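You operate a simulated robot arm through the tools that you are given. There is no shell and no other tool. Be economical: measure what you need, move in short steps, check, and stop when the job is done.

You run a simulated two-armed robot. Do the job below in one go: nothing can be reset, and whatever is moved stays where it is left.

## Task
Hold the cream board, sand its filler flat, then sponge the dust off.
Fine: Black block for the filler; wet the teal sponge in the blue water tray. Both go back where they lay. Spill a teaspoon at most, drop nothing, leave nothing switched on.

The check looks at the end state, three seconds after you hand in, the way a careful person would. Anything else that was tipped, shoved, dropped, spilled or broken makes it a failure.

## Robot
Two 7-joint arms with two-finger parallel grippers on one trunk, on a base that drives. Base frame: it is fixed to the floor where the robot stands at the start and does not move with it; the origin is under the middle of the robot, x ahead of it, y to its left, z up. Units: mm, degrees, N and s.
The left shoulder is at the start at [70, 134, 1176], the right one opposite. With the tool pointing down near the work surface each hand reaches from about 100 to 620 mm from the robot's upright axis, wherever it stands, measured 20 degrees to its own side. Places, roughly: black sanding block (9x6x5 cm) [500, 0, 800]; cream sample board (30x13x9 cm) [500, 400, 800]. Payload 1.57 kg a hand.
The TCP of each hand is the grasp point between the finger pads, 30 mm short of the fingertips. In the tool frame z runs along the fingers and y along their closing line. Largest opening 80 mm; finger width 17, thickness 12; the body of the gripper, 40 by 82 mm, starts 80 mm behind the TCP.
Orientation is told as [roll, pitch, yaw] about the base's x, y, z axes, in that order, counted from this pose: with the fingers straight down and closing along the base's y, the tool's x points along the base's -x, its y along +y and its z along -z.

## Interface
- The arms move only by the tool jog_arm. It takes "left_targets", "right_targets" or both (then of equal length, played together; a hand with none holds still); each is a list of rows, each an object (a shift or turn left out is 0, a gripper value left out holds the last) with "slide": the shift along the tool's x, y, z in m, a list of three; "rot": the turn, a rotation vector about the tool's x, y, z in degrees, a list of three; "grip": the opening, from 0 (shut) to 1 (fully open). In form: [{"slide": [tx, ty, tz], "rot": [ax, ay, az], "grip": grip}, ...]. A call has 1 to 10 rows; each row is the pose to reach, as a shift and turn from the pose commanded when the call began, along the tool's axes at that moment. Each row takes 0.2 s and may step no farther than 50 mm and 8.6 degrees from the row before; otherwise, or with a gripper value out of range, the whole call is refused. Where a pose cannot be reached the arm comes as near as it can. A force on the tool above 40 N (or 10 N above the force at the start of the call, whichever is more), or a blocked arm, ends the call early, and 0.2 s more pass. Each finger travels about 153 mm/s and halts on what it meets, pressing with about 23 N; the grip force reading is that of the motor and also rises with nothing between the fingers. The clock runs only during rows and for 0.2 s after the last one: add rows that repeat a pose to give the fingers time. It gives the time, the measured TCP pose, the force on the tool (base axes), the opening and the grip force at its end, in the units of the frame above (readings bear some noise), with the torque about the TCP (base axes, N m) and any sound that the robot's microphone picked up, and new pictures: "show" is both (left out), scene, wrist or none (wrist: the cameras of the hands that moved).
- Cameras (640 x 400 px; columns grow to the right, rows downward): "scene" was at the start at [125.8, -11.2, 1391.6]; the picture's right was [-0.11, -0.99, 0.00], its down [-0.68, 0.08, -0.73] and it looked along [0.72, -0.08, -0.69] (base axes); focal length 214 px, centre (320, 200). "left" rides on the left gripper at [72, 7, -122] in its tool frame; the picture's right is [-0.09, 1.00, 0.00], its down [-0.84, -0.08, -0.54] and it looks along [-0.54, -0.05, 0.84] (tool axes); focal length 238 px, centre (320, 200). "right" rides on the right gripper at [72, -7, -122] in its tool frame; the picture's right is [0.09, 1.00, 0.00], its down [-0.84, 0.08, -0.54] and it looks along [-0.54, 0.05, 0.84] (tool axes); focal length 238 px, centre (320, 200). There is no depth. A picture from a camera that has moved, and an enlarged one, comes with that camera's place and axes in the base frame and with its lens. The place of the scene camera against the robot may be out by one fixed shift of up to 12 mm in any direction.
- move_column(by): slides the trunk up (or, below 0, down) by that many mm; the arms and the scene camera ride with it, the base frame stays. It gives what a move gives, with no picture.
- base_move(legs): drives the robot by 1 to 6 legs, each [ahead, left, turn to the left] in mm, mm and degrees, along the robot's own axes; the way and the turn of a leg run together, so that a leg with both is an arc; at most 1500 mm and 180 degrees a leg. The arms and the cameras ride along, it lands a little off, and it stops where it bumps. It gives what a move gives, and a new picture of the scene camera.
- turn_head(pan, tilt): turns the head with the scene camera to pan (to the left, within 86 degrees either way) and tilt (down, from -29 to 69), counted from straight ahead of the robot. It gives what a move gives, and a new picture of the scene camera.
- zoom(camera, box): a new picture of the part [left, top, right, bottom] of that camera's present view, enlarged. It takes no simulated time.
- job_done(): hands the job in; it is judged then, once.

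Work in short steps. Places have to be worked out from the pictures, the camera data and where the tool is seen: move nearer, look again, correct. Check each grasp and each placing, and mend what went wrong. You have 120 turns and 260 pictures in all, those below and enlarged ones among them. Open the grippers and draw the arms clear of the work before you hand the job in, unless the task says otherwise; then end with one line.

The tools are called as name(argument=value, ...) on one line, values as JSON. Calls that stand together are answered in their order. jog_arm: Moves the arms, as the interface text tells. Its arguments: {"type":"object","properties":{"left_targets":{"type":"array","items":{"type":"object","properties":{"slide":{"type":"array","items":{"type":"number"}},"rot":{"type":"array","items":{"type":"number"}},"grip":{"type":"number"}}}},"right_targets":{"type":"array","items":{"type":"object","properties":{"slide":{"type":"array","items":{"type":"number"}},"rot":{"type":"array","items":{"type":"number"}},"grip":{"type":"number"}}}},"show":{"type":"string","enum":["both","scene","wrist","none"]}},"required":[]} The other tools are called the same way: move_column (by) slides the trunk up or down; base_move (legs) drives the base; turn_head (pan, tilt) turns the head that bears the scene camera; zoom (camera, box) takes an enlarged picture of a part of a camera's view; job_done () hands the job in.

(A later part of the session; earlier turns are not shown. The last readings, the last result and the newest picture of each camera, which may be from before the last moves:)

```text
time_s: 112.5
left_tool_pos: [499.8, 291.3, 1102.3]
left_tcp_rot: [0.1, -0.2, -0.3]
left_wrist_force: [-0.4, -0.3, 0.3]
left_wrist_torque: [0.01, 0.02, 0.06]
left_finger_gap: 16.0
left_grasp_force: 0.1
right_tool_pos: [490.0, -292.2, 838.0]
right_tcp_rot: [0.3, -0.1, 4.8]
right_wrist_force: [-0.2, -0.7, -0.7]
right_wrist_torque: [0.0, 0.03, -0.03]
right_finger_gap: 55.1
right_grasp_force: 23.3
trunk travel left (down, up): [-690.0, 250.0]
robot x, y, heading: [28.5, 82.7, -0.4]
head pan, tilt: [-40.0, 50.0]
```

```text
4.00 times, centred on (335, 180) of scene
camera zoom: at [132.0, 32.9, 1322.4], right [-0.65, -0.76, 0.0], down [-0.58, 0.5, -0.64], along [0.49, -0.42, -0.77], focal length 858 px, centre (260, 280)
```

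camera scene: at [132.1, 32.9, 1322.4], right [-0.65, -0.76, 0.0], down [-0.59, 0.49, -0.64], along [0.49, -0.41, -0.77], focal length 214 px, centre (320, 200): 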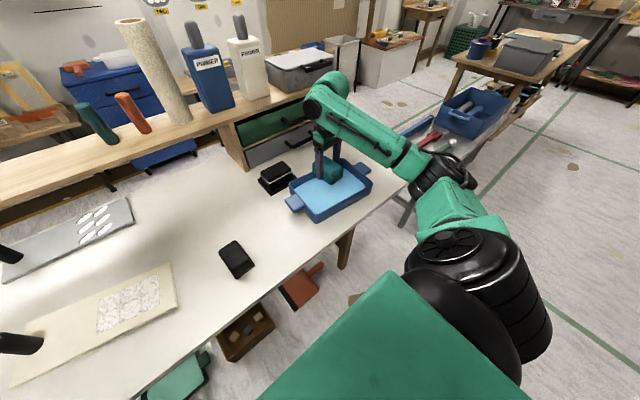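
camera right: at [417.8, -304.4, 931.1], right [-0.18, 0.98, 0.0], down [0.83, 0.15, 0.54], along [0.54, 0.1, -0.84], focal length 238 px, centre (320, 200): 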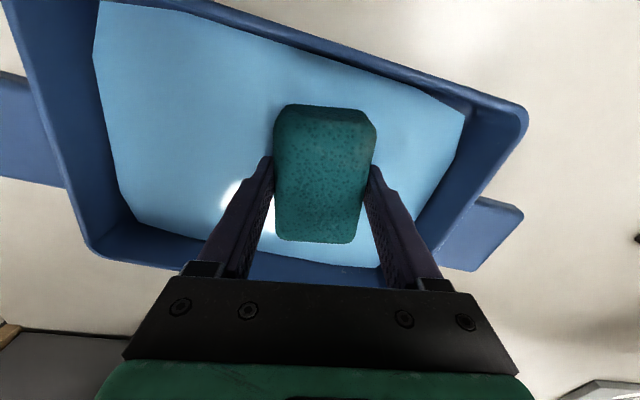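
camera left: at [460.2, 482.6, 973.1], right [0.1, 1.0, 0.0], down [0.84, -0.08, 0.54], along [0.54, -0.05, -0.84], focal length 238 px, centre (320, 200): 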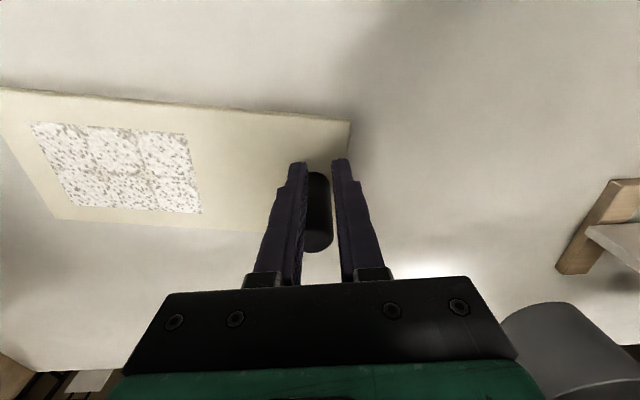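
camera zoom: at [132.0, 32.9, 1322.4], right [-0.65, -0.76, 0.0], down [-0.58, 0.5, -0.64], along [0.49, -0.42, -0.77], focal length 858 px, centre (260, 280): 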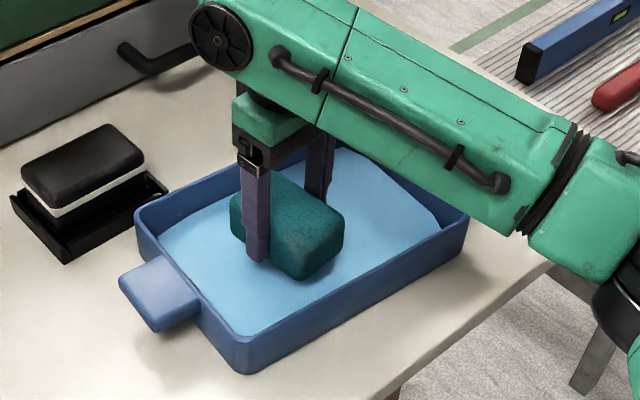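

I lift higher and drive to the sponging station at about (70, 288). Then I lower the trunk 60 mm more.

jog_arm(right_targets=[{"slide": [0, 0, -0.04]}, {"slide": [0, 0, -0.08]}, {"slide": [0, 0.02, -0.12]}, {"slide": [0, 0.04, -0.15]}], left_targets=[{"slide": [0, 0.03, 0]}, {"slide": [0, 0.06, 0]}, {"slide": [0.01, 0.09, 0]}, {"slide": [0.02, 0.1, 0]}], show="none")

base_move(legs=[[0, 205, 0], [42, 0, 0]])

turn_head(pan=0, tilt=55)

```text
time_s: 113.5
left_tool_pos: [477.9, 391.9, 1101.9]
left_tcp_rot: [-0.1, -0.1, -0.3]
left_wrist_force: [0.3, -0.6, 0.1]
left_wrist_torque: [0.02, 0.0, -0.02]
left_finger_gap: 16.0
left_grasp_force: 0.1
right_tool_pos: [486.3, -251.7, 991.2]
right_tcp_rot: [0.1, -0.1, 4.6]
right_wrist_force: [-0.3, 0.2, -0.2]
right_wrist_torque: [0.02, -0.03, 0.0]
right_finger_gap: 55.3
right_grasp_force: 23.0
trunk travel left (down, up): [-690.0, 250.0]
robot x, y, heading: [31.1, 85.7, -0.2]
head pan, tilt: [-40.0, 50.0]
```

```text
time_s: 115.7
left_tool_pos: [522.4, 595.9, 1104.2]
left_tcp_rot: [0.0, -0.4, -0.7]
left_wrist_force: [-1.0, 1.1, -0.8]
left_wrist_torque: [0.04, -0.05, -0.05]
left_finger_gap: 15.7
left_grasp_force: 0.0
right_tool_pos: [524.3, -48.6, 990.8]
right_tcp_rot: [0.2, -0.3, 4.4]
right_wrist_force: [-0.5, -0.5, -0.2]
right_wrist_torque: [0.05, -0.03, -0.04]
right_finger_gap: 55.2
right_grasp_force: 22.9
trunk travel left (down, up): [-690.0, 250.0]
robot x, y, heading: [73.6, 292.0, -0.7]
head pan, tilt: [-40.0, 50.0]
camera scene: at [170.5, 239.2, 1322.9], right [-0.65, -0.76, 0.0], down [-0.58, 0.5, -0.64], along [0.49, -0.42, -0.76], focal length 214 px, centre (320, 200)
```

scene: 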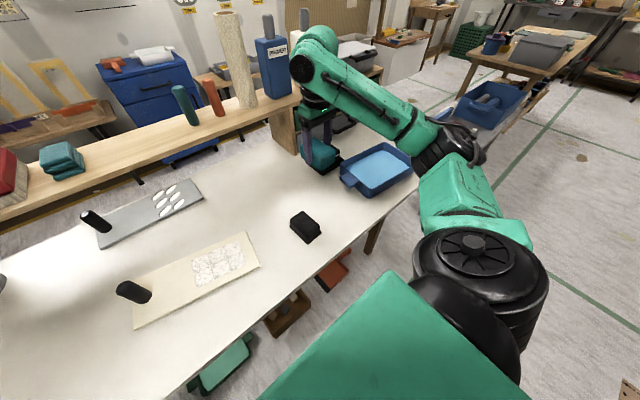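

```text
time_s: 116.8
left_tool_pos: [526.3, 597.1, 1101.8]
left_tcp_rot: [0.0, -0.2, -0.7]
left_wrist_force: [-0.5, -0.3, 0.5]
left_wrist_torque: [0.01, 0.02, 0.03]
left_finger_gap: 16.2
left_grasp_force: 0.0
right_tool_pos: [527.2, -48.0, 989.8]
right_tcp_rot: [0.3, -0.1, 4.3]
right_wrist_force: [-0.2, 0.0, 0.1]
right_wrist_torque: [0.0, -0.01, 0.0]
right_finger_gap: 55.3
right_grasp_force: 22.1
trunk travel left (down, up): [-690.0, 250.0]
robot x, y, heading: [73.7, 289.8, -0.4]
head pan, tilt: [0.0, 55.0]
camera scene: at [188.2, 289.3, 1316.0], right [-0.01, -1.0, 0.0], down [-0.82, 0.01, -0.57], along [0.57, -0.01, -0.82], focal length 214 px, centre (320, 200)
```

scene: 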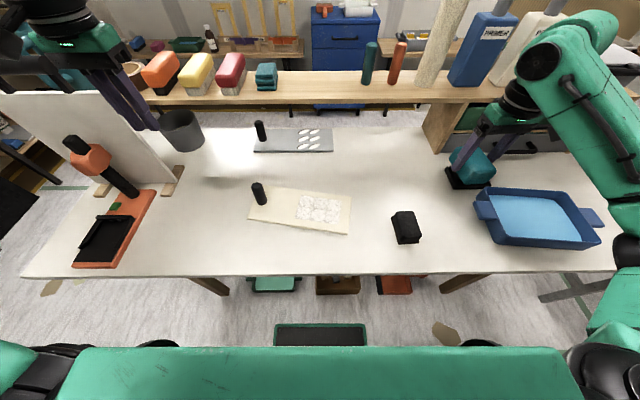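

I lower the trunk 60 mm and bring the left hand above the knob with fingers open, then look with its camera.

move_column(by=-60)

jog_arm(left_targets=[{"slide": [0, -0.035, 0.01], "grip": 0.9}, {"slide": [-0.005, -0.07, 0.03]}, {"slide": [-0.01, -0.105, 0.05]}, {"slide": [-0.015, -0.13, 0.075]}, {"slide": [-0.015, -0.13, 0.075]}], show="wrist")

```text
time_s: 117.8
left_tool_pos: [524.8, 596.6, 1041.7]
left_tcp_rot: [0.0, -0.1, -0.7]
left_wrist_force: [0.4, 0.7, 0.3]
left_wrist_torque: [0.01, 0.0, 0.01]
left_finger_gap: 16.1
left_grasp_force: 0.1
right_tool_pos: [526.5, -47.3, 929.8]
right_tcp_rot: [0.2, -0.3, 4.5]
right_wrist_force: [-0.1, -0.6, -0.7]
right_wrist_torque: [-0.02, 0.0, -0.01]
right_finger_gap: 55.2
right_grasp_force: 22.9
trunk travel left (down, up): [-630.0, 310.0]
robot x, y, heading: [73.7, 290.4, -0.5]
head pan, tilt: [0.0, 55.0]
```

```text
time_s: 119.0
left_tool_pos: [538.4, 464.8, 967.4]
left_tcp_rot: [0.0, -0.1, -0.7]
left_wrist_force: [-0.2, -0.2, 0.2]
left_wrist_torque: [-0.02, -0.02, -0.01]
left_finger_gap: 72.1
left_grasp_force: 0.0
right_tool_pos: [527.6, -47.6, 929.1]
right_tcp_rot: [0.1, -0.2, 4.4]
right_wrist_force: [-0.9, -0.7, -0.4]
right_wrist_torque: [0.0, -0.04, 0.0]
right_finger_gap: 55.3
right_grasp_force: 23.6
trunk travel left (down, up): [-630.0, 310.0]
robot x, y, heading: [74.4, 291.6, -0.4]
head pan, tilt: [0.0, 55.0]
camera left: at [466.2, 473.6, 1088.5], right [0.1, 0.99, 0.0], down [0.83, -0.09, 0.55], along [0.54, -0.06, -0.84], focal length 238 px, centre (320, 200)
```

left: 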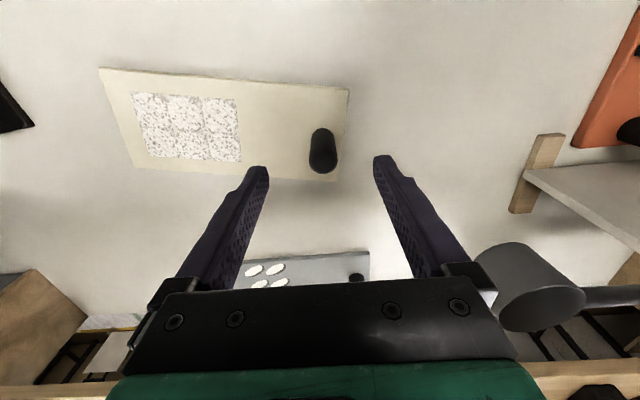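

The knob is now at about (572, 466); the board had slid roughly 28 mm forward. I descend around it and grip.

jog_arm(left_targets=[{"slide": [-0.017, 0.001, 0.03]}, {"slide": [-0.034, 0.002, 0.06]}, {"slide": [-0.034, 0.002, 0.1]}, {"slide": [-0.034, 0.002, 0.13]}, {"slide": [-0.034, 0.002, 0.149]}, {"slide": [-0.034, 0.002, 0.149]}], show="wrist")

```text
time_s: 120.3
left_tool_pos: [573.4, 466.8, 817.7]
left_tcp_rot: [0.1, -0.3, -0.6]
left_wrist_force: [1.5, -0.4, 1.0]
left_wrist_torque: [0.0, -0.01, -0.02]
left_finger_gap: 72.2
left_grasp_force: 0.1
right_tool_pos: [527.7, -50.0, 929.8]
right_tcp_rot: [0.2, -0.2, 4.4]
right_wrist_force: [-0.2, -0.6, -0.1]
right_wrist_torque: [0.01, 0.0, 0.03]
right_finger_gap: 55.2
right_grasp_force: 22.2
trunk travel left (down, up): [-630.0, 310.0]
robot x, y, heading: [71.9, 291.8, -0.8]
head pan, tilt: [0.0, 55.0]
camera left: at [501.5, 475.4, 938.5], right [0.1, 0.99, 0.0], down [0.83, -0.09, 0.55], along [0.54, -0.06, -0.84], focal length 238 px, centre (320, 200)
```

left: 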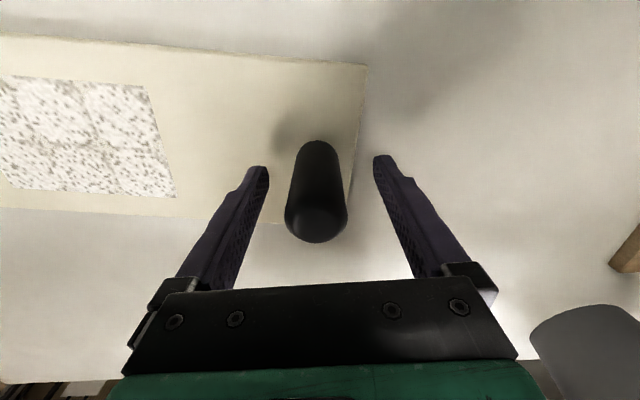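

Reached and centred. I close on the knob, then slide the board gently back 26 mm toward its original place.

jog_arm(left_targets=[{"grip": 0}, {"grip": 0}, {"grip": 0}, {"grip": 0}, {"slide": [0.008, 0, 0]}, {"slide": [0.016, 0, 0]}, {"slide": [0.026, 0, 0]}, {"slide": [0.026, 0, 0]}], show="both")

```text
time_s: 122.2
left_tool_pos: [545.9, 467.5, 817.0]
left_tcp_rot: [0.1, -0.2, -0.6]
left_wrist_force: [1.2, 0.3, 0.5]
left_wrist_torque: [0.05, -0.02, -0.05]
left_finger_gap: 31.3
left_grasp_force: 22.9
right_tool_pos: [527.5, -47.7, 929.2]
right_tcp_rot: [0.2, -0.1, 4.3]
right_wrist_force: [-0.9, 0.3, 0.1]
right_wrist_torque: [-0.03, 0.0, 0.0]
right_finger_gap: 55.3
right_grasp_force: 22.8
trunk travel left (down, up): [-630.0, 310.0]
robot x, y, heading: [72.9, 294.0, -0.8]
head pan, tilt: [0.0, 55.0]
camera scene: at [189.3, 289.5, 1255.9], right [-0.01, -1.0, 0.0], down [-0.82, 0.01, -0.57], along [0.57, -0.01, -0.82], focal length 214 px, centre (320, 200)
camera left: at [475.4, 475.3, 938.7], right [0.1, 0.99, 0.0], down [0.83, -0.09, 0.54], along [0.54, -0.06, -0.84], focal length 238 px, centre (320, 200)
```

scene: 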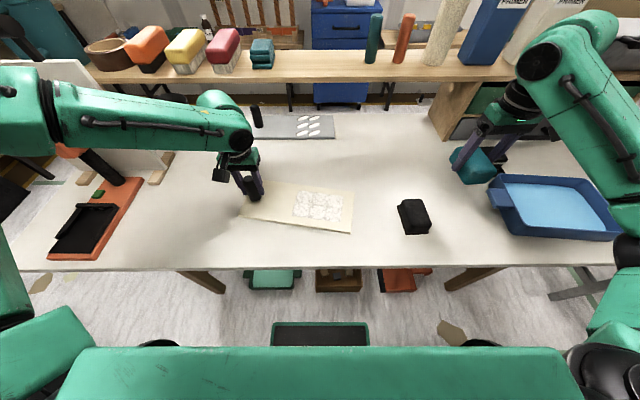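
left: 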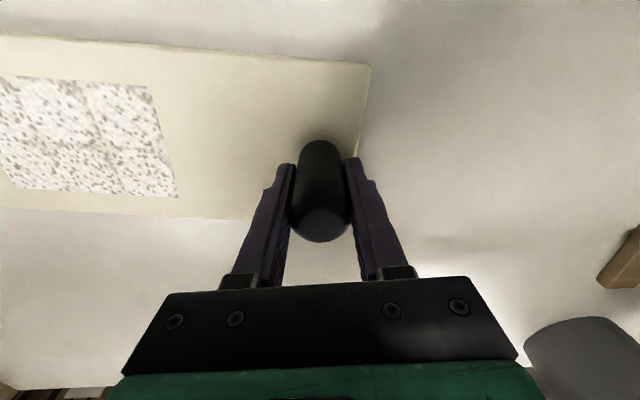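

The board followed and is firmly held; I put the dust centre near (513, 293) at yaw about -9°. I bring the sponge over it, high, turning it to match.

jog_arm(right_targets=[{"slide": [0, 0.04, 0], "rot": [0, 0, 1.5]}, {"slide": [-0.001, 0.08, 0], "rot": [0, 0, 3]}, {"slide": [-0.003, 0.12, 0], "rot": [0, 0, 4.5]}, {"slide": [-0.005, 0.16, 0], "rot": [0, 0, 6]}, {"slide": [-0.006, 0.2, 0], "rot": [0, 0, 7.5]}, {"slide": [-0.008, 0.24, 0], "rot": [0, 0, 9]}, {"slide": [-0.01, 0.28, 0], "rot": [0, 0, 10.5]}, {"slide": [-0.011, 0.31, 0], "rot": [0, 0, 12]}, {"slide": [-0.012, 0.325, 0.02], "rot": [0, 0, 13]}, {"slide": [-0.012, 0.325, 0.04], "rot": [0, 0, 13]}], show="both")

```text
time_s: 124.3
left_tool_pos: [547.5, 467.5, 817.4]
left_tcp_rot: [0.1, -0.1, -0.7]
left_wrist_force: [0.4, 0.7, 0.0]
left_wrist_torque: [0.16, -0.04, -0.01]
left_finger_gap: 31.4
left_grasp_force: 22.7
right_tool_pos: [516.2, 275.9, 889.1]
right_tcp_rot: [0.2, -0.1, -8.6]
right_wrist_force: [1.0, 0.0, -1.3]
right_wrist_torque: [0.02, 0.02, -0.02]
right_finger_gap: 55.2
right_grasp_force: 23.0
trunk travel left (down, up): [-630.0, 310.0]
robot x, y, heading: [77.6, 293.4, -0.9]
head pan, tilt: [0.0, 55.0]
camera scene: at [189.2, 289.4, 1255.9], right [-0.01, -1.0, 0.0], down [-0.82, 0.01, -0.57], along [0.57, -0.01, -0.82], focal length 214 px, centre (320, 200)
camera right: at [441.7, 280.4, 1011.5], right [0.06, 1.0, 0.0], down [0.84, -0.05, 0.54], along [0.54, -0.03, -0.84], focal length 238 px, centre (320, 200)
```

scene: 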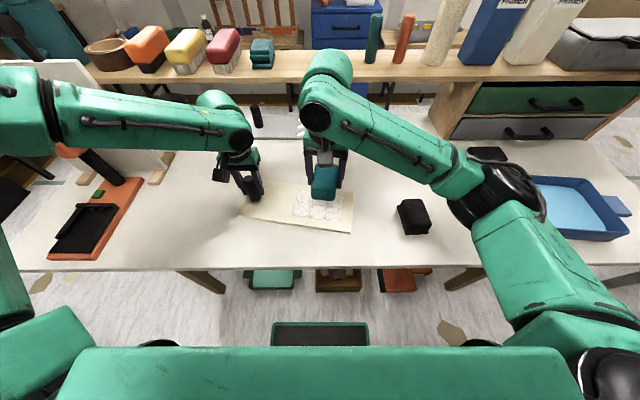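
right: 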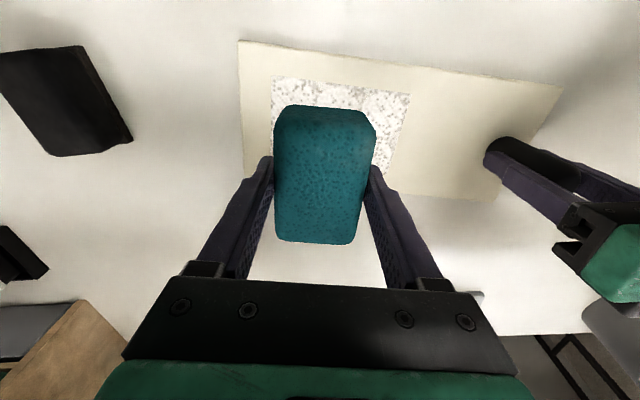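

The posture is good: both arms are comfortable. The dust centre works out at (513, 294), yaw -9°. I centre the sponge and lower to just above the expected contact at TCP z≈812.5.

jog_arm(right_targets=[{"slide": [0.003, 0.01, 0.03]}, {"slide": [0.0054, 0.0175, 0.055]}, {"slide": [0.0054, 0.0175, 0.068]}, {"slide": [0.0054, 0.0175, 0.073]}, {"slide": [0.0054, 0.0175, 0.075]}, {"slide": [0.0054, 0.0175, 0.0765]}, {"slide": [0.0054, 0.0175, 0.0765]}], show="none")

```text
time_s: 126.0
left_tool_pos: [546.7, 466.5, 817.3]
left_tcp_rot: [0.0, -0.2, -0.7]
left_wrist_force: [0.5, 0.3, 0.1]
left_wrist_torque: [0.11, -0.01, -0.03]
left_finger_gap: 31.3
left_grasp_force: 23.1
right_tool_pos: [512.9, 296.7, 813.0]
right_tcp_rot: [0.1, -0.1, -8.7]
right_wrist_force: [-0.8, -0.4, -0.2]
right_wrist_torque: [0.05, 0.03, -0.01]
right_finger_gap: 55.2
right_grasp_force: 23.2
trunk travel left (down, up): [-630.0, 310.0]
robot x, y, heading: [70.3, 295.7, -0.6]
head pan, tilt: [0.0, 55.0]
```

No contact yet at 813. I go another 2.5 mm in 0.8 mm steps.

jog_arm(right_targets=[{"slide": [0, 0, 0.0008]}, {"slide": [0, 0, 0.0016]}, {"slide": [0, 0, 0.0025]}, {"slide": [0, 0, 0.0025]}], show="none")

```text
time_s: 127.0
left_tool_pos: [546.5, 468.7, 817.4]
left_tcp_rot: [0.0, -0.2, -0.7]
left_wrist_force: [1.4, 1.0, -3.0]
left_wrist_torque: [0.26, -0.06, 0.15]
left_finger_gap: 31.6
left_grasp_force: 23.2
right_tool_pos: [512.8, 296.9, 812.0]
right_tcp_rot: [0.2, -0.2, -8.6]
right_wrist_force: [0.0, -2.2, 7.0]
right_wrist_torque: [-0.21, -0.04, 0.03]
right_finger_gap: 55.3
right_grasp_force: 22.7
trunk travel left (down, up): [-630.0, 310.0]
robot x, y, heading: [73.8, 290.0, -0.6]
head pan, tilt: [0.0, 55.0]
```

Contact at 7 N. I wipe with gentle strokes along the board.

jog_arm(right_targets=[{"slide": [0, -0.016, 0.0005]}, {"slide": [0, -0.032, 0.0005]}, {"slide": [0, -0.045, 0.0005]}, {"slide": [0, -0.03, 0.0005]}, {"slide": [0, -0.01, 0.0005]}, {"slide": [0, 0.01, 0.0005]}, {"slide": [0, 0.028, 0.0005]}, {"slide": [0, 0.042, 0.0005]}, {"slide": [0, 0.025, 0.0005]}, {"slide": [0, 0.005, 0.0005]}], show="wrist")

```text
time_s: 129.2
left_tool_pos: [547.2, 466.9, 817.3]
left_tcp_rot: [0.0, -0.3, -0.8]
left_wrist_force: [-0.7, -2.3, -0.5]
left_wrist_torque: [0.0, 0.07, -0.18]
left_finger_gap: 31.2
left_grasp_force: 22.9
right_tool_pos: [512.3, 299.6, 811.4]
right_tcp_rot: [0.2, -0.1, -8.4]
right_wrist_force: [0.3, 1.5, 3.5]
right_wrist_torque: [0.01, -0.11, 0.09]
right_finger_gap: 55.4
right_grasp_force: 23.3
trunk travel left (down, up): [-630.0, 310.0]
robot x, y, heading: [71.5, 293.9, -1.0]
head pan, tilt: [0.0, 55.0]
camera right: at [439.4, 304.3, 933.7], right [0.06, 1.0, 0.0], down [0.84, -0.05, 0.54], along [0.54, -0.03, -0.84], focal length 238 px, centre (320, 200)
```

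right: 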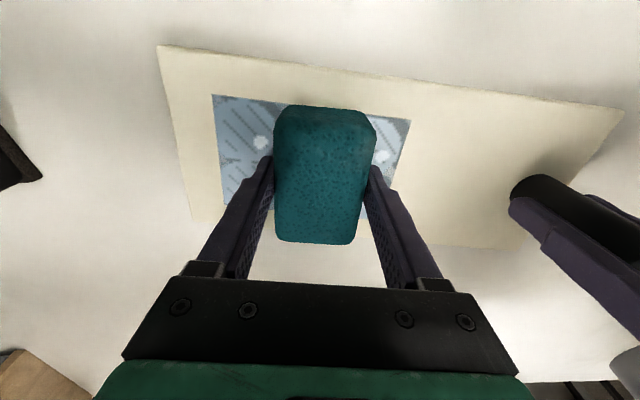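

The dust is being wiped and the surface is now wet. I lift slightly and move aside to inspect it.

jog_arm(right_targets=[{"slide": [0, 0, -0.03]}, {"slide": [0, -0.03, -0.06]}, {"slide": [0, -0.07, -0.07]}, {"slide": [0, -0.11, -0.07]}], show="none")

zoom(camera="right", box=[250, 20, 640, 260])

zoom(camera="scene", box=[230, 160, 370, 245])

```text
time_s: 130.2
left_tool_pos: [546.8, 467.3, 817.5]
left_tcp_rot: [0.1, -0.3, -0.7]
left_wrist_force: [0.1, 0.6, 0.0]
left_wrist_torque: [0.18, -0.03, -0.01]
left_finger_gap: 31.6
left_grasp_force: 23.0
right_tool_pos: [494.9, 191.0, 881.2]
right_tcp_rot: [0.3, -0.1, -8.6]
right_wrist_force: [-1.5, -0.1, -0.7]
right_wrist_torque: [-0.01, 0.0, 0.02]
right_finger_gap: 55.0
right_grasp_force: 22.7
trunk travel left (down, up): [-630.0, 310.0]
robot x, y, heading: [71.8, 294.9, -0.8]
head pan, tilt: [0.0, 55.0]
```

```text
1.64 times, centred on (445, 140) of right
camera zoom: at [421.9, 194.6, 1001.5], right [0.06, 1.0, 0.0], down [0.84, -0.05, 0.54], along [0.54, -0.03, -0.84], focal length 391 px, centre (115, 298)
```

zoom: 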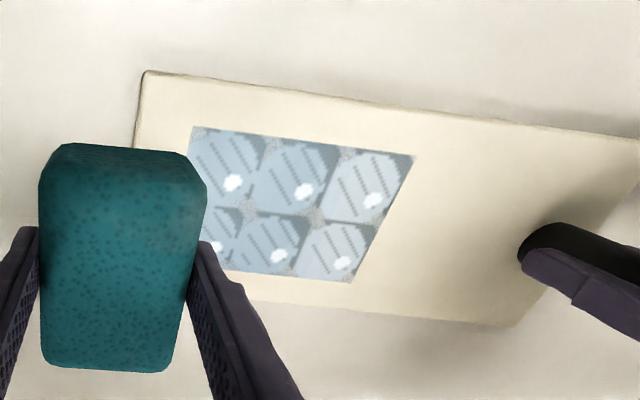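

```text
4.57 times, centred on (300, 202) of scene
camera zoom: at [188.5, 288.1, 1256.0], right [-0.01, -1.0, 0.0], down [-0.82, 0.01, -0.57], along [0.57, -0.01, -0.82], focal length 980 px, centre (411, 189)
```

zoom: 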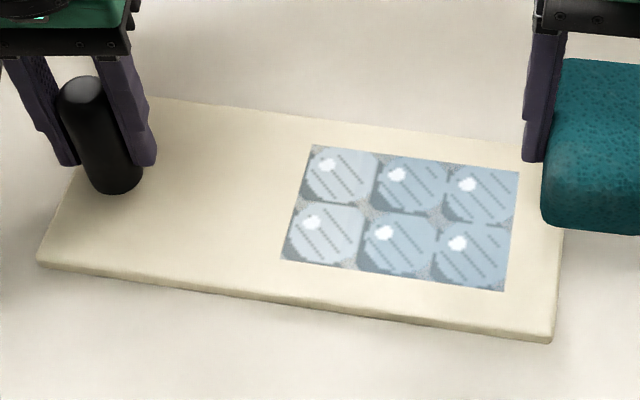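

I take a closer zoom to interpret the surface.

zoom(camera="scene", box=[288, 186, 348, 226])

zoom(camera="right", box=[360, 90, 510, 195])

zoom(camera="scene", box=[245, 105, 345, 145])

```text
10.00 times, centred on (318, 206) of scene
camera zoom: at [188.5, 288.1, 1256.0], right [-0.01, -1.0, 0.0], down [-0.82, 0.01, -0.57], along [0.57, -0.01, -0.82], focal length 2145 px, centre (340, 140)
```

zoom: 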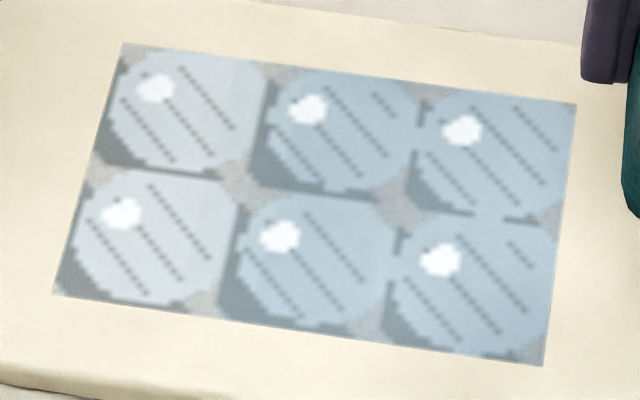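

```text
3.81 times, centred on (435, 142) of right
camera zoom: at [421.9, 194.6, 1001.5], right [0.06, 1.0, 0.0], down [0.84, -0.05, 0.54], along [0.54, -0.03, -0.84], focal length 908 px, centre (-118, 419)
```

zoom: 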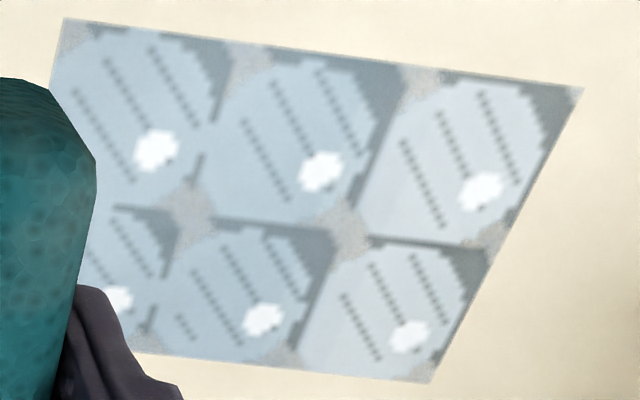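

```text
6.40 times, centred on (295, 125) of scene
camera zoom: at [188.5, 288.1, 1256.0], right [-0.01, -1.0, 0.0], down [-0.82, 0.01, -0.57], along [0.57, -0.01, -0.82], focal length 1373 px, centre (480, 680)
```

zoom: 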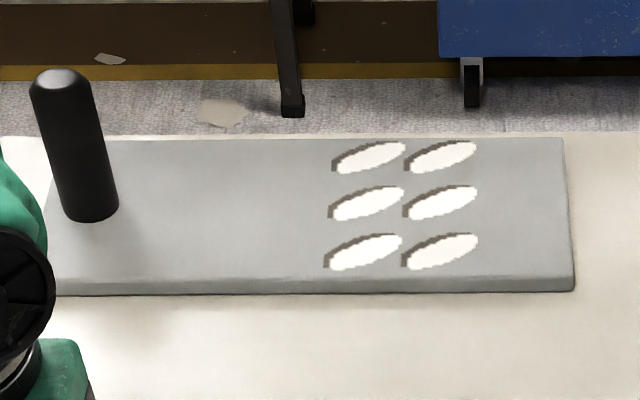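

The raised filler discs still show their shading under a water film, so the sanding wasn't finished; the dust had hidden them. I return the sponge to its place (reachable from here), then sand again with the board held firmly.

jog_arm(right_targets=[{"slide": [-0.002, -0.03, -0.02], "rot": [0, 0, -2]}, {"slide": [-0.005, -0.07, -0.02], "rot": [0, 0, -4]}, {"slide": [-0.008, -0.11, -0.02], "rot": [0, 0, -6]}, {"slide": [-0.012, -0.15, -0.02], "rot": [0, 0, -8]}, {"slide": [-0.016, -0.19, -0.02], "rot": [0, 0, -10]}, {"slide": [-0.02, -0.225, -0.02], "rot": [0, 0, -12]}, {"slide": [-0.023, -0.2545, -0.01], "rot": [0, 0, -13.4]}, {"slide": [-0.023, -0.2545, 0.02], "rot": [0, 0, -13.4]}, {"slide": [-0.023, -0.2545, 0.05], "rot": [0, 0, -13.4]}, {"slide": [-0.023, -0.2545, 0.073], "rot": [0, 0, -13.4]}], show="both")

```text
time_s: 132.3
left_tool_pos: [547.9, 466.0, 818.4]
left_tcp_rot: [-0.1, -0.2, -0.7]
left_wrist_force: [-0.8, -0.3, -0.8]
left_wrist_torque: [0.12, -0.02, 0.01]
left_finger_gap: 31.5
left_grasp_force: 22.7
right_tool_pos: [480.5, -65.8, 806.0]
right_tcp_rot: [0.2, -0.2, 5.0]
right_wrist_force: [-0.4, 0.7, 0.0]
right_wrist_torque: [-0.01, 0.0, 0.03]
right_finger_gap: 55.5
right_grasp_force: 22.7
trunk travel left (down, up): [-630.0, 310.0]
robot x, y, heading: [72.3, 293.4, -0.8]
head pan, tilt: [0.0, 55.0]
camera scene: at [189.2, 289.3, 1255.9], right [-0.01, -1.0, 0.0], down [-0.82, 0.01, -0.57], along [0.57, -0.01, -0.82], focal length 214 px, centre (320, 200)
camera right: at [408.5, -78.7, 927.7], right [-0.18, 0.98, 0.0], down [0.83, 0.15, 0.54], along [0.54, 0.1, -0.84], focal length 238 px, centre (320, 200)
```

scene: 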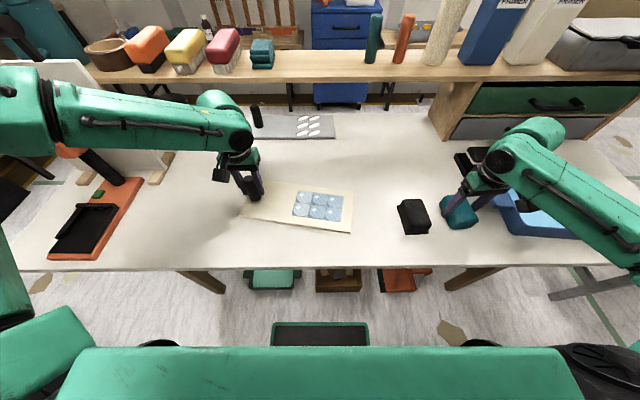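
right: 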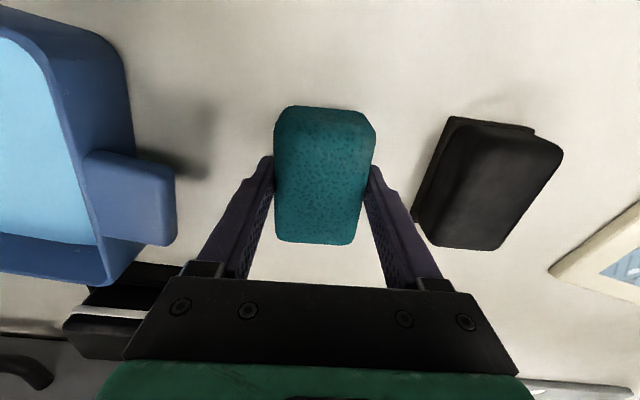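

Right over its place. I lower the last 6 mm, release, and lift.

jog_arm(right_targets=[{"slide": [0, 0.002, 0.003]}, {"slide": [0, 0.002, 0.0055]}, {"slide": [0, 0.002, 0.0065]}, {"slide": [0, 0.002, 0.0065], "grip": 0.75}, {"slide": [0, 0.002, 0.0065], "grip": 0.95}, {"slide": [0, 0.002, 0.0065], "grip": 0.95}, {"slide": [0, 0.002, -0.03], "grip": 0.95}, {"slide": [0, 0.002, -0.07], "grip": 0.95}, {"slide": [0, 0.002, -0.1], "grip": 1}], show="wrist")

```text
time_s: 134.3
left_tool_pos: [547.4, 466.9, 817.4]
left_tcp_rot: [0.0, -0.2, -0.7]
left_wrist_force: [0.0, 0.3, 0.4]
left_wrist_torque: [0.06, -0.03, -0.01]
left_finger_gap: 31.5
left_grasp_force: 22.3
right_tool_pos: [481.6, -61.5, 904.8]
right_tcp_rot: [0.2, -0.1, 4.9]
right_wrist_force: [-0.3, -0.1, -0.2]
right_wrist_torque: [0.0, 0.01, 0.01]
right_finger_gap: 79.9
right_grasp_force: 0.0
trunk travel left (down, up): [-630.0, 310.0]
robot x, y, heading: [68.5, 294.2, -0.7]
head pan, tilt: [0.0, 55.0]
camera right: at [408.7, -74.7, 1026.7], right [-0.18, 0.98, 0.0], down [0.83, 0.15, 0.54], along [0.53, 0.1, -0.84], focal length 238 px, centre (320, 200)
```

right: 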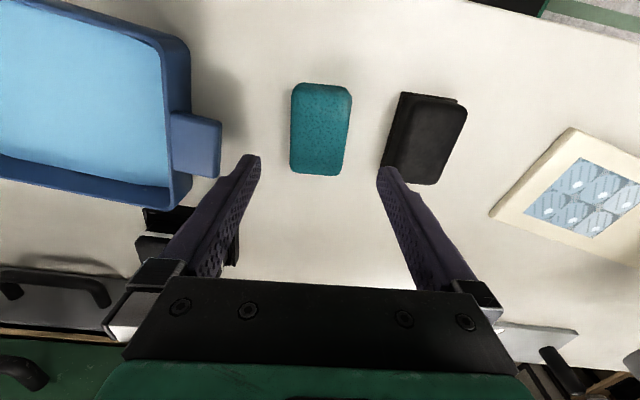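

The sponge is back. Now I move over the black block and look.

jog_arm(right_targets=[{"slide": [0.002, 0.035, 0]}, {"slide": [0.004, 0.07, 0.005]}, {"slide": [0.004, 0.105, 0.015], "rot": [0, 0, 2]}, {"slide": [0.004, 0.105, 0.015], "rot": [0, 0, 2]}], show="wrist")

```text
time_s: 135.3
left_tool_pos: [546.9, 466.3, 819.2]
left_tcp_rot: [0.0, -0.2, -0.6]
left_wrist_force: [-0.4, 1.0, 0.4]
left_wrist_torque: [0.08, -0.04, -0.02]
left_finger_gap: 31.2
left_grasp_force: 23.0
right_tool_pos: [469.0, 40.9, 891.6]
right_tcp_rot: [0.3, -0.1, 2.7]
right_wrist_force: [-1.3, -0.3, 0.2]
right_wrist_torque: [0.03, 0.01, 0.0]
right_finger_gap: 80.0
right_grasp_force: 0.0
trunk travel left (down, up): [-630.0, 310.0]
robot x, y, heading: [72.9, 289.9, -0.7]
head pan, tilt: [0.0, 55.0]
camera right: at [396.1, 31.1, 1013.1], right [-0.14, 0.99, 0.0], down [0.83, 0.12, 0.54], along [0.54, 0.08, -0.84], focal length 238 px, centre (320, 200)
```

right: 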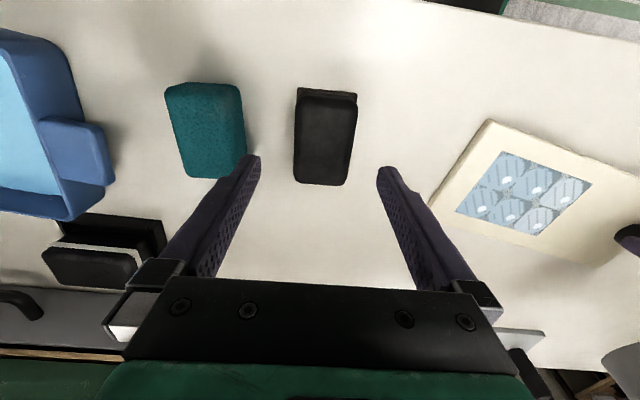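

Block centre is about (471, 45.5). I descend and grip it.

jog_arm(right_targets=[{"slide": [-0.002, 0.0045, 0.03]}, {"slide": [-0.002, 0.0045, 0.06]}, {"slide": [-0.002, 0.0045, 0.08]}, {"slide": [-0.002, 0.0045, 0.0915]}, {"slide": [-0.002, 0.0045, 0.0915]}, {"slide": [-0.002, 0.0045, 0.0915], "grip": 0}, {"slide": [-0.002, 0.0045, 0.0915], "grip": 0}, {"slide": [-0.002, 0.0045, 0.0915], "grip": 0}], show="wrist")

```text
time_s: 137.2
left_tool_pos: [547.5, 467.9, 817.9]
left_tcp_rot: [0.0, -0.3, -0.6]
left_wrist_force: [-0.7, 0.1, 0.6]
left_wrist_torque: [0.04, -0.03, -0.04]
left_finger_gap: 31.3
left_grasp_force: 23.1
right_tool_pos: [470.8, 46.5, 798.9]
right_tcp_rot: [0.3, -0.1, 2.8]
right_wrist_force: [-0.1, -0.9, -0.4]
right_wrist_torque: [-0.04, -0.04, -0.03]
right_finger_gap: 55.7
right_grasp_force: 23.5
trunk travel left (down, up): [-630.0, 310.0]
robot x, y, heading: [74.0, 294.5, -0.7]
head pan, tilt: [0.0, 55.0]
camera right: at [397.2, 36.1, 921.3], right [-0.14, 0.99, 0.0], down [0.83, 0.12, 0.54], along [0.54, 0.08, -0.84], focal length 238 px, centre (320, 200)
```

right: 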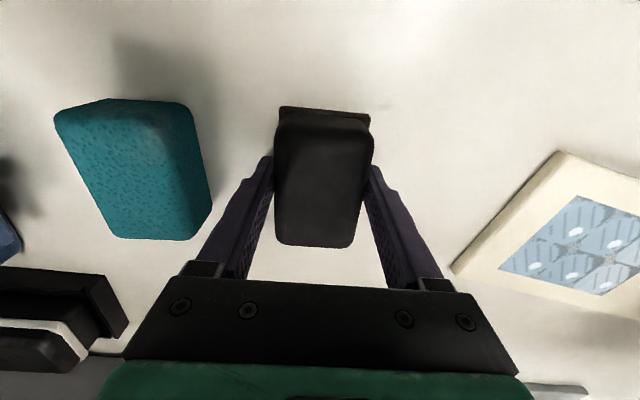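

The block is gripped. I carry it over the filler centre and match the yaw of -9°.

jog_arm(right_targets=[{"slide": [0, 0, -0.04]}, {"slide": [0, 0, -0.08]}, {"slide": [-0.008, 0.035, -0.09], "rot": [0, 0, 2]}, {"slide": [-0.016, 0.075, -0.09], "rot": [0, 0, 4]}, {"slide": [-0.025, 0.115, -0.09], "rot": [0, 0, 6]}, {"slide": [-0.034, 0.155, -0.09], "rot": [0, 0, 8]}, {"slide": [-0.044, 0.195, -0.09], "rot": [0, 0, 10]}, {"slide": [-0.052, 0.23, -0.08], "rot": [0, 0, 11.8]}, {"slide": [-0.054, 0.245, -0.05], "rot": [0, 0, 11.8]}, {"slide": [-0.054, 0.245, -0.02], "rot": [0, 0, 11.8]}], show="both")

```text
time_s: 139.3
left_tool_pos: [547.6, 466.5, 817.7]
left_tcp_rot: [0.0, -0.2, -0.6]
left_wrist_force: [-0.3, 0.5, -0.6]
left_wrist_torque: [0.1, -0.05, 0.02]
left_finger_gap: 31.3
left_grasp_force: 23.0
right_tool_pos: [510.1, 295.4, 819.1]
right_tcp_rot: [0.2, -0.1, -8.9]
right_wrist_force: [0.1, -0.4, -0.6]
right_wrist_torque: [-0.01, -0.04, 0.02]
right_finger_gap: 55.8
right_grasp_force: 22.8
trunk travel left (down, up): [-630.0, 310.0]
robot x, y, heading: [75.6, 296.3, -0.6]
head pan, tilt: [0.0, 55.0]
camera scene: at [189.2, 289.5, 1255.9], right [-0.01, -1.0, 0.0], down [-0.82, 0.01, -0.57], along [0.57, -0.01, -0.82], focal length 214 px, centre (320, 200)
camera right: at [437.1, 298.6, 942.0], right [0.06, 1.0, 0.0], down [0.84, -0.06, 0.54], along [0.54, -0.03, -0.84], focal length 238 px, centre (320, 200)
```

scene: 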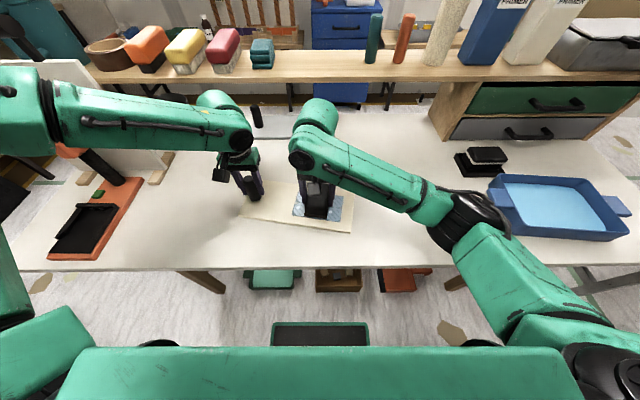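
right: 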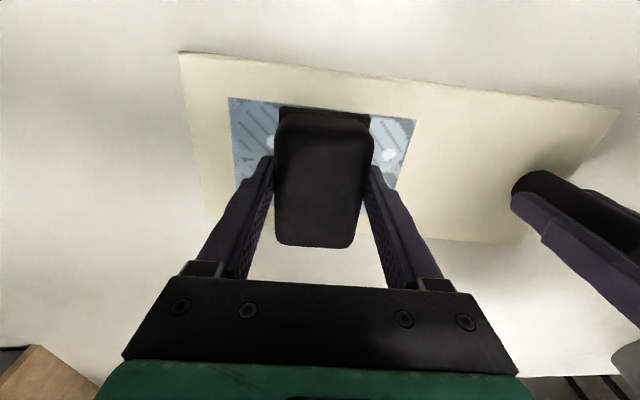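

I lower to contact with about 10 N, shifted 3 mm toward me.

jog_arm(right_targets=[{"slide": [0.003, 0, 0.003]}, {"slide": [0.003, 0, 0.005]}, {"slide": [0.003, 0, 0.0065]}, {"slide": [0.003, 0, 0.0075]}, {"slide": [0.003, 0, 0.0085]}, {"slide": [0.003, 0, 0.0085]}], show="none")

```text
time_s: 140.8
left_tool_pos: [547.3, 467.6, 816.1]
left_tcp_rot: [0.1, -0.2, -0.7]
left_wrist_force: [0.0, -0.7, -0.1]
left_wrist_torque: [0.05, -0.01, -0.01]
left_finger_gap: 31.2
left_grasp_force: 23.0
right_tool_pos: [508.1, 295.3, 812.3]
right_tcp_rot: [0.2, -0.1, -9.0]
right_wrist_force: [0.7, 0.6, -1.4]
right_wrist_torque: [0.04, 0.02, -0.03]
right_finger_gap: 55.5
right_grasp_force: 23.0
trunk travel left (down, up): [-630.0, 310.0]
robot x, y, heading: [73.4, 291.7, -0.6]
head pan, tilt: [0.0, 55.0]
```

jog_arm(right_targets=[{"slide": [0, 0, 0.0008]}, {"slide": [0, 0, 0.0016]}, {"slide": [0, 0, 0.0024]}, {"slide": [0, 0, 0.0024]}], show="none")

```text
time_s: 141.8
left_tool_pos: [545.8, 467.8, 817.8]
left_tcp_rot: [0.0, -0.2, -0.7]
left_wrist_force: [2.8, 1.9, -5.9]
left_wrist_torque: [0.24, -0.25, 0.15]
left_finger_gap: 31.4
left_grasp_force: 22.7
right_tool_pos: [508.6, 295.3, 812.2]
right_tcp_rot: [0.2, -0.3, -9.0]
right_wrist_force: [-1.2, -4.2, 19.4]
right_wrist_torque: [-0.36, 0.3, 0.14]
right_finger_gap: 55.7
right_grasp_force: 22.8
trunk travel left (down, up): [-630.0, 310.0]
robot x, y, heading: [74.8, 290.9, -0.8]
head pan, tilt: [0.0, 55.0]
```

Contact at 19 N. I ease off slightly and sand with back-and-forth strokes.

jog_arm(right_targets=[{"slide": [0, -0.016, -0.0005]}, {"slide": [0, -0.032, -0.0005]}, {"slide": [0, -0.042, -0.0005]}, {"slide": [0, -0.022, -0.0005]}, {"slide": [0, -0.002, -0.0005]}, {"slide": [0, 0.018, -0.0005]}, {"slide": [0, 0.038, -0.0005]}, {"slide": [0, 0.045, -0.0005]}, {"slide": [0, 0.025, -0.0005]}, {"slide": [0, 0.005, -0.0005]}], show="wrist")

```text
time_s: 143.9
left_tool_pos: [545.9, 464.7, 817.1]
left_tcp_rot: [-0.2, -0.2, -0.8]
left_wrist_force: [-4.0, -13.8, -8.6]
left_wrist_torque: [0.55, -0.55, -0.01]
left_finger_gap: 31.5
left_grasp_force: 23.2
right_tool_pos: [509.0, 302.6, 812.0]
right_tcp_rot: [0.6, -0.1, -8.9]
right_wrist_force: [3.5, 13.1, 15.2]
right_wrist_torque: [0.08, 0.09, -0.04]
right_finger_gap: 55.5
right_grasp_force: 23.3
trunk travel left (down, up): [-630.0, 310.0]
robot x, y, heading: [74.1, 294.3, -1.1]
head pan, tilt: [0.0, 55.0]
camera right: at [435.6, 305.4, 933.1], right [0.06, 1.0, 0.01], down [0.84, -0.06, 0.55], along [0.55, -0.03, -0.84], focal length 238 px, centre (320, 200)
```

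right: 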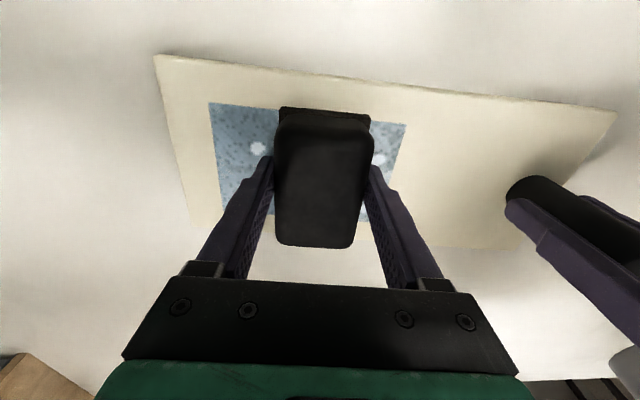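

Sanding works: dust specks again, the hold is firm, and the block hasn't slipped. I continue with more strokes, shifting across the width as well.

jog_arm(right_targets=[{"slide": [0, -0.02, 0]}, {"slide": [0, -0.044, 0]}, {"slide": [-0.005, -0.024, 0]}, {"slide": [-0.008, 0.0, 0]}, {"slide": [-0.008, 0.022, 0]}, {"slide": [-0.008, 0.036, 0]}, {"slide": [-0.008, 0.016, 0]}, {"slide": [-0.008, -0.006, 0]}, {"slide": [-0.008, -0.028, 0]}, {"slide": [-0.008, -0.046, 0]}], show="none")

jog_arm(right_targets=[{"slide": [0.004, 0.02, 0]}, {"slide": [0.008, 0.042, 0]}, {"slide": [0.008, 0.064, 0]}, {"slide": [0.008, 0.084, 0]}, {"slide": [0.004, 0.062, 0]}, {"slide": [0, 0.04, 0]}, {"slide": [0, 0.018, 0]}, {"slide": [0, -0.004, 0]}, {"slide": [0.003, 0.02, 0]}, {"slide": [0.005, 0.044, 0]}], show="wrist")

```text
time_s: 146.2
left_tool_pos: [545.9, 465.4, 818.8]
left_tcp_rot: [-0.1, -0.3, -0.8]
left_wrist_force: [-4.4, -21.0, -8.2]
left_wrist_torque: [0.47, 0.15, -0.15]
left_finger_gap: 31.6
left_grasp_force: 23.0
right_tool_pos: [509.8, 252.7, 811.0]
right_tcp_rot: [0.4, -0.2, -8.9]
right_wrist_force: [2.7, 16.7, 19.5]
right_wrist_torque: [0.18, -0.05, -0.01]
right_finger_gap: 55.7
right_grasp_force: 23.2
trunk travel left (down, up): [-630.0, 310.0]
robot x, y, heading: [74.4, 292.0, -0.7]
head pan, tilt: [0.0, 55.0]
```

```text
time_s: 148.3
left_tool_pos: [546.5, 467.3, 817.7]
left_tcp_rot: [0.0, -0.3, -0.7]
left_wrist_force: [-0.9, 3.3, 5.9]
left_wrist_torque: [-0.25, 0.14, -0.06]
left_finger_gap: 31.4
left_grasp_force: 23.1
right_tool_pos: [511.6, 298.0, 812.0]
right_tcp_rot: [0.0, -0.2, -9.0]
right_wrist_force: [-0.3, -0.6, -1.9]
right_wrist_torque: [0.02, 0.02, 0.0]
right_finger_gap: 55.7
right_grasp_force: 23.0
trunk travel left (down, up): [-630.0, 310.0]
robot x, y, heading: [73.3, 294.7, -0.7]
head pan, tilt: [0.0, 55.0]
camera right: at [438.7, 302.1, 933.3], right [0.06, 1.0, 0.0], down [0.84, -0.05, 0.54], along [0.54, -0.03, -0.84], focal length 238 px, centre (320, 200)
```

right: 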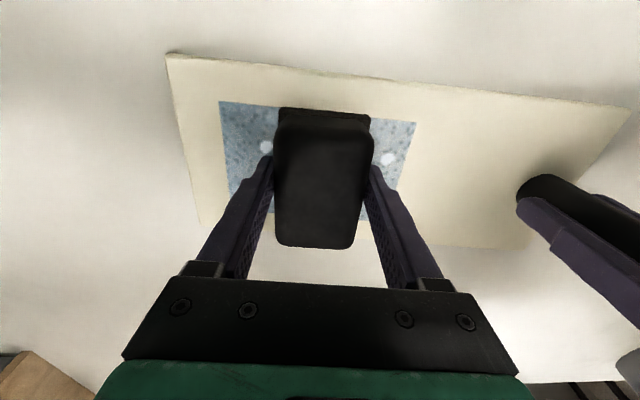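

The contact force fell to near zero as the material wore down, so I press 1.5 mm lower and continue.

jog_arm(right_targets=[{"slide": [0, 0, 0.0008]}, {"slide": [0, 0.01, 0.0016]}, {"slide": [0, 0.03, 0.0016]}, {"slide": [0, 0.042, 0.0016]}, {"slide": [0, 0.022, 0.0016]}, {"slide": [0, 0, 0.0016]}, {"slide": [0, -0.022, 0.0016]}, {"slide": [0, -0.044, 0.0016]}, {"slide": [-0.004, -0.022, 0.0016]}, {"slide": [-0.006, 0, 0.0016]}], show="none")

jog_arm(right_targets=[{"slide": [0, 0.022, 0]}, {"slide": [0, 0.042, 0]}, {"slide": [0.004, 0.022, 0]}, {"slide": [0.01, 0, 0]}, {"slide": [0.01, -0.022, 0]}, {"slide": [0.01, -0.044, 0]}, {"slide": [0.01, -0.022, 0]}, {"slide": [0.01, 0, 0]}, {"slide": [0.01, 0.022, 0]}, {"slide": [0.01, 0.042, 0]}], show="none")

```text
time_s: 150.6
left_tool_pos: [545.1, 469.1, 818.0]
left_tcp_rot: [0.1, -0.1, -0.6]
left_wrist_force: [5.9, 18.4, -5.3]
left_wrist_torque: [-0.58, 0.04, -0.02]
left_finger_gap: 31.2
left_grasp_force: 23.0
right_tool_pos: [517.7, 296.9, 810.4]
right_tcp_rot: [0.0, -0.4, -9.0]
right_wrist_force: [-4.6, -20.2, 25.9]
right_wrist_torque: [-0.53, 0.33, 0.11]
right_finger_gap: 55.9
right_grasp_force: 22.4
trunk travel left (down, up): [-630.0, 310.0]
robot x, y, heading: [75.7, 293.3, -0.5]
head pan, tilt: [0.0, 55.0]
```

```text
time_s: 152.8
left_tool_pos: [545.6, 469.2, 818.0]
left_tcp_rot: [0.0, -0.3, -0.5]
left_wrist_force: [5.8, 19.8, -0.6]
left_wrist_torque: [-0.19, 0.33, -0.07]
left_finger_gap: 31.4
left_grasp_force: 22.7
right_tool_pos: [513.8, 340.0, 809.7]
right_tcp_rot: [-0.1, -0.3, -8.9]
right_wrist_force: [-5.6, -12.1, 17.4]
right_wrist_torque: [-0.51, -0.16, -0.15]
right_finger_gap: 55.8
right_grasp_force: 23.2
trunk travel left (down, up): [-630.0, 310.0]
robot x, y, heading: [72.2, 291.4, -0.7]
head pan, tilt: [0.0, 55.0]
```

Many firm passes are done. I lift and inspect.

jog_arm(right_targets=[{"slide": [0, 0, -0.03]}, {"slide": [0, -0.03, -0.06]}, {"slide": [0, -0.07, -0.08]}, {"slide": [0, -0.11, -0.08]}, {"slide": [0, -0.15, -0.08]}], show="wrist")

zoom(camera="scene", box=[288, 186, 348, 226])

```text
time_s: 153.9
left_tool_pos: [547.0, 466.3, 819.3]
left_tcp_rot: [0.0, -0.2, -0.7]
left_wrist_force: [-1.1, -2.5, 6.3]
left_wrist_torque: [0.01, -0.48, -0.14]
left_finger_gap: 31.4
left_grasp_force: 23.5
right_tool_pos: [487.3, 188.7, 890.4]
right_tcp_rot: [0.3, 0.0, -8.8]
right_wrist_force: [-0.4, -0.8, -2.2]
right_wrist_torque: [0.01, 0.01, 0.0]
right_finger_gap: 55.8
right_grasp_force: 22.7
trunk travel left (down, up): [-630.0, 310.0]
robot x, y, heading: [71.2, 292.9, -0.7]
head pan, tilt: [0.0, 55.0]
camera right: at [413.9, 192.6, 1011.4], right [0.06, 1.0, 0.0], down [0.84, -0.06, 0.54], along [0.54, -0.03, -0.84], focal length 238 px, centre (320, 200)
```

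right: 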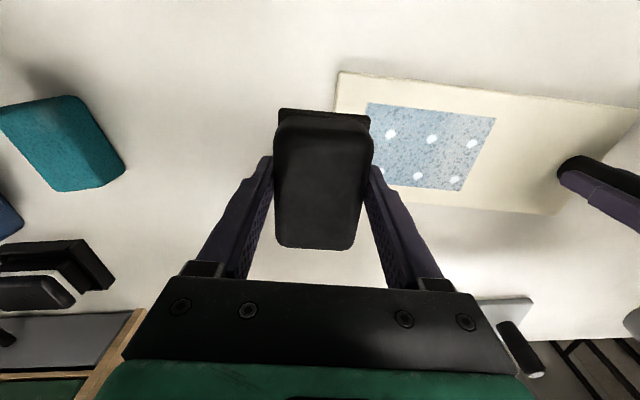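

```text
10.00 times, centred on (318, 206) of scene
camera zoom: at [187.9, 288.0, 1256.0], right [-0.01, -1.0, 0.0], down [-0.82, 0.01, -0.57], along [0.57, -0.01, -0.82], focal length 2145 px, centre (340, 140)
```

zoom: 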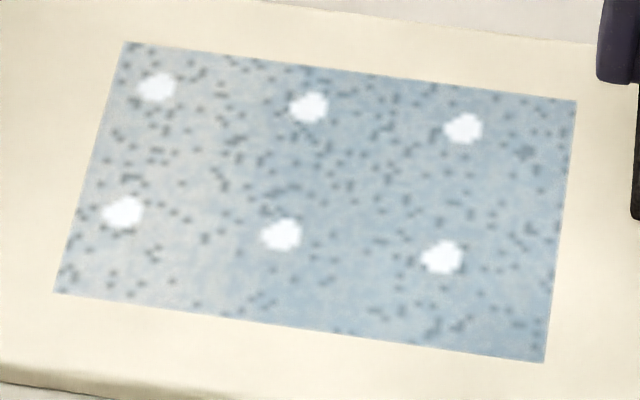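

Now the relief shading is gone and all six spots are uniformly flat, with only specks and water left. I return the block to its place.

jog_arm(right_targets=[{"slide": [-0.002, -0.04, 0], "rot": [0, 0, -3]}, {"slide": [-0.004, -0.08, 0], "rot": [0, 0, -6]}, {"slide": [-0.006, -0.12, 0], "rot": [0, 0, -9]}, {"slide": [-0.007, -0.1436, 0.01], "rot": [0, 0, -11.6]}, {"slide": [-0.007, -0.1436, 0.045], "rot": [0, 0, -11.6]}, {"slide": [-0.007, -0.1436, 0.075], "rot": [0, 0, -11.6]}, {"slide": [-0.007, -0.1436, 0.087], "rot": [0, 0, -11.6]}, {"slide": [-0.007, -0.1436, 0.087], "rot": [0, 0, -11.6]}], show="wrist")

```text
time_s: 155.8
left_tool_pos: [546.4, 466.6, 817.8]
left_tcp_rot: [0.0, -0.2, -0.7]
left_wrist_force: [1.7, 3.8, 8.9]
left_wrist_torque: [0.03, -0.11, 0.01]
left_finger_gap: 31.3
left_grasp_force: 22.7
right_tool_pos: [475.1, 48.0, 800.0]
right_tcp_rot: [0.0, -0.2, 2.7]
right_wrist_force: [-0.1, 0.2, -1.0]
right_wrist_torque: [-0.03, 0.02, -0.02]
right_finger_gap: 55.8
right_grasp_force: 23.7
trunk travel left (down, up): [-630.0, 310.0]
robot x, y, heading: [73.0, 294.7, -0.7]
head pan, tilt: [0.0, 55.0]
camera right: at [401.4, 37.9, 922.6], right [-0.14, 0.99, 0.0], down [0.83, 0.11, 0.54], along [0.54, 0.08, -0.84], focal length 238 px, centre (320, 200)
```

right: 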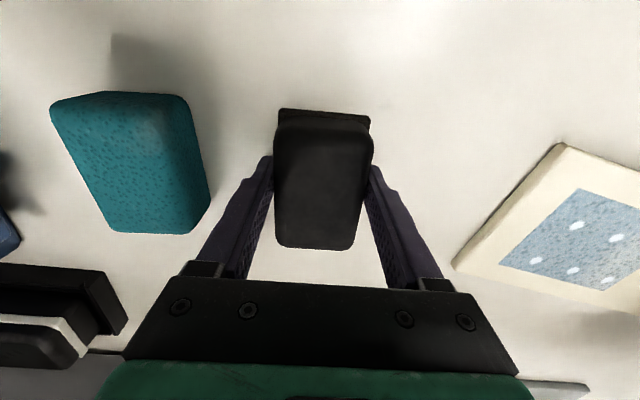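

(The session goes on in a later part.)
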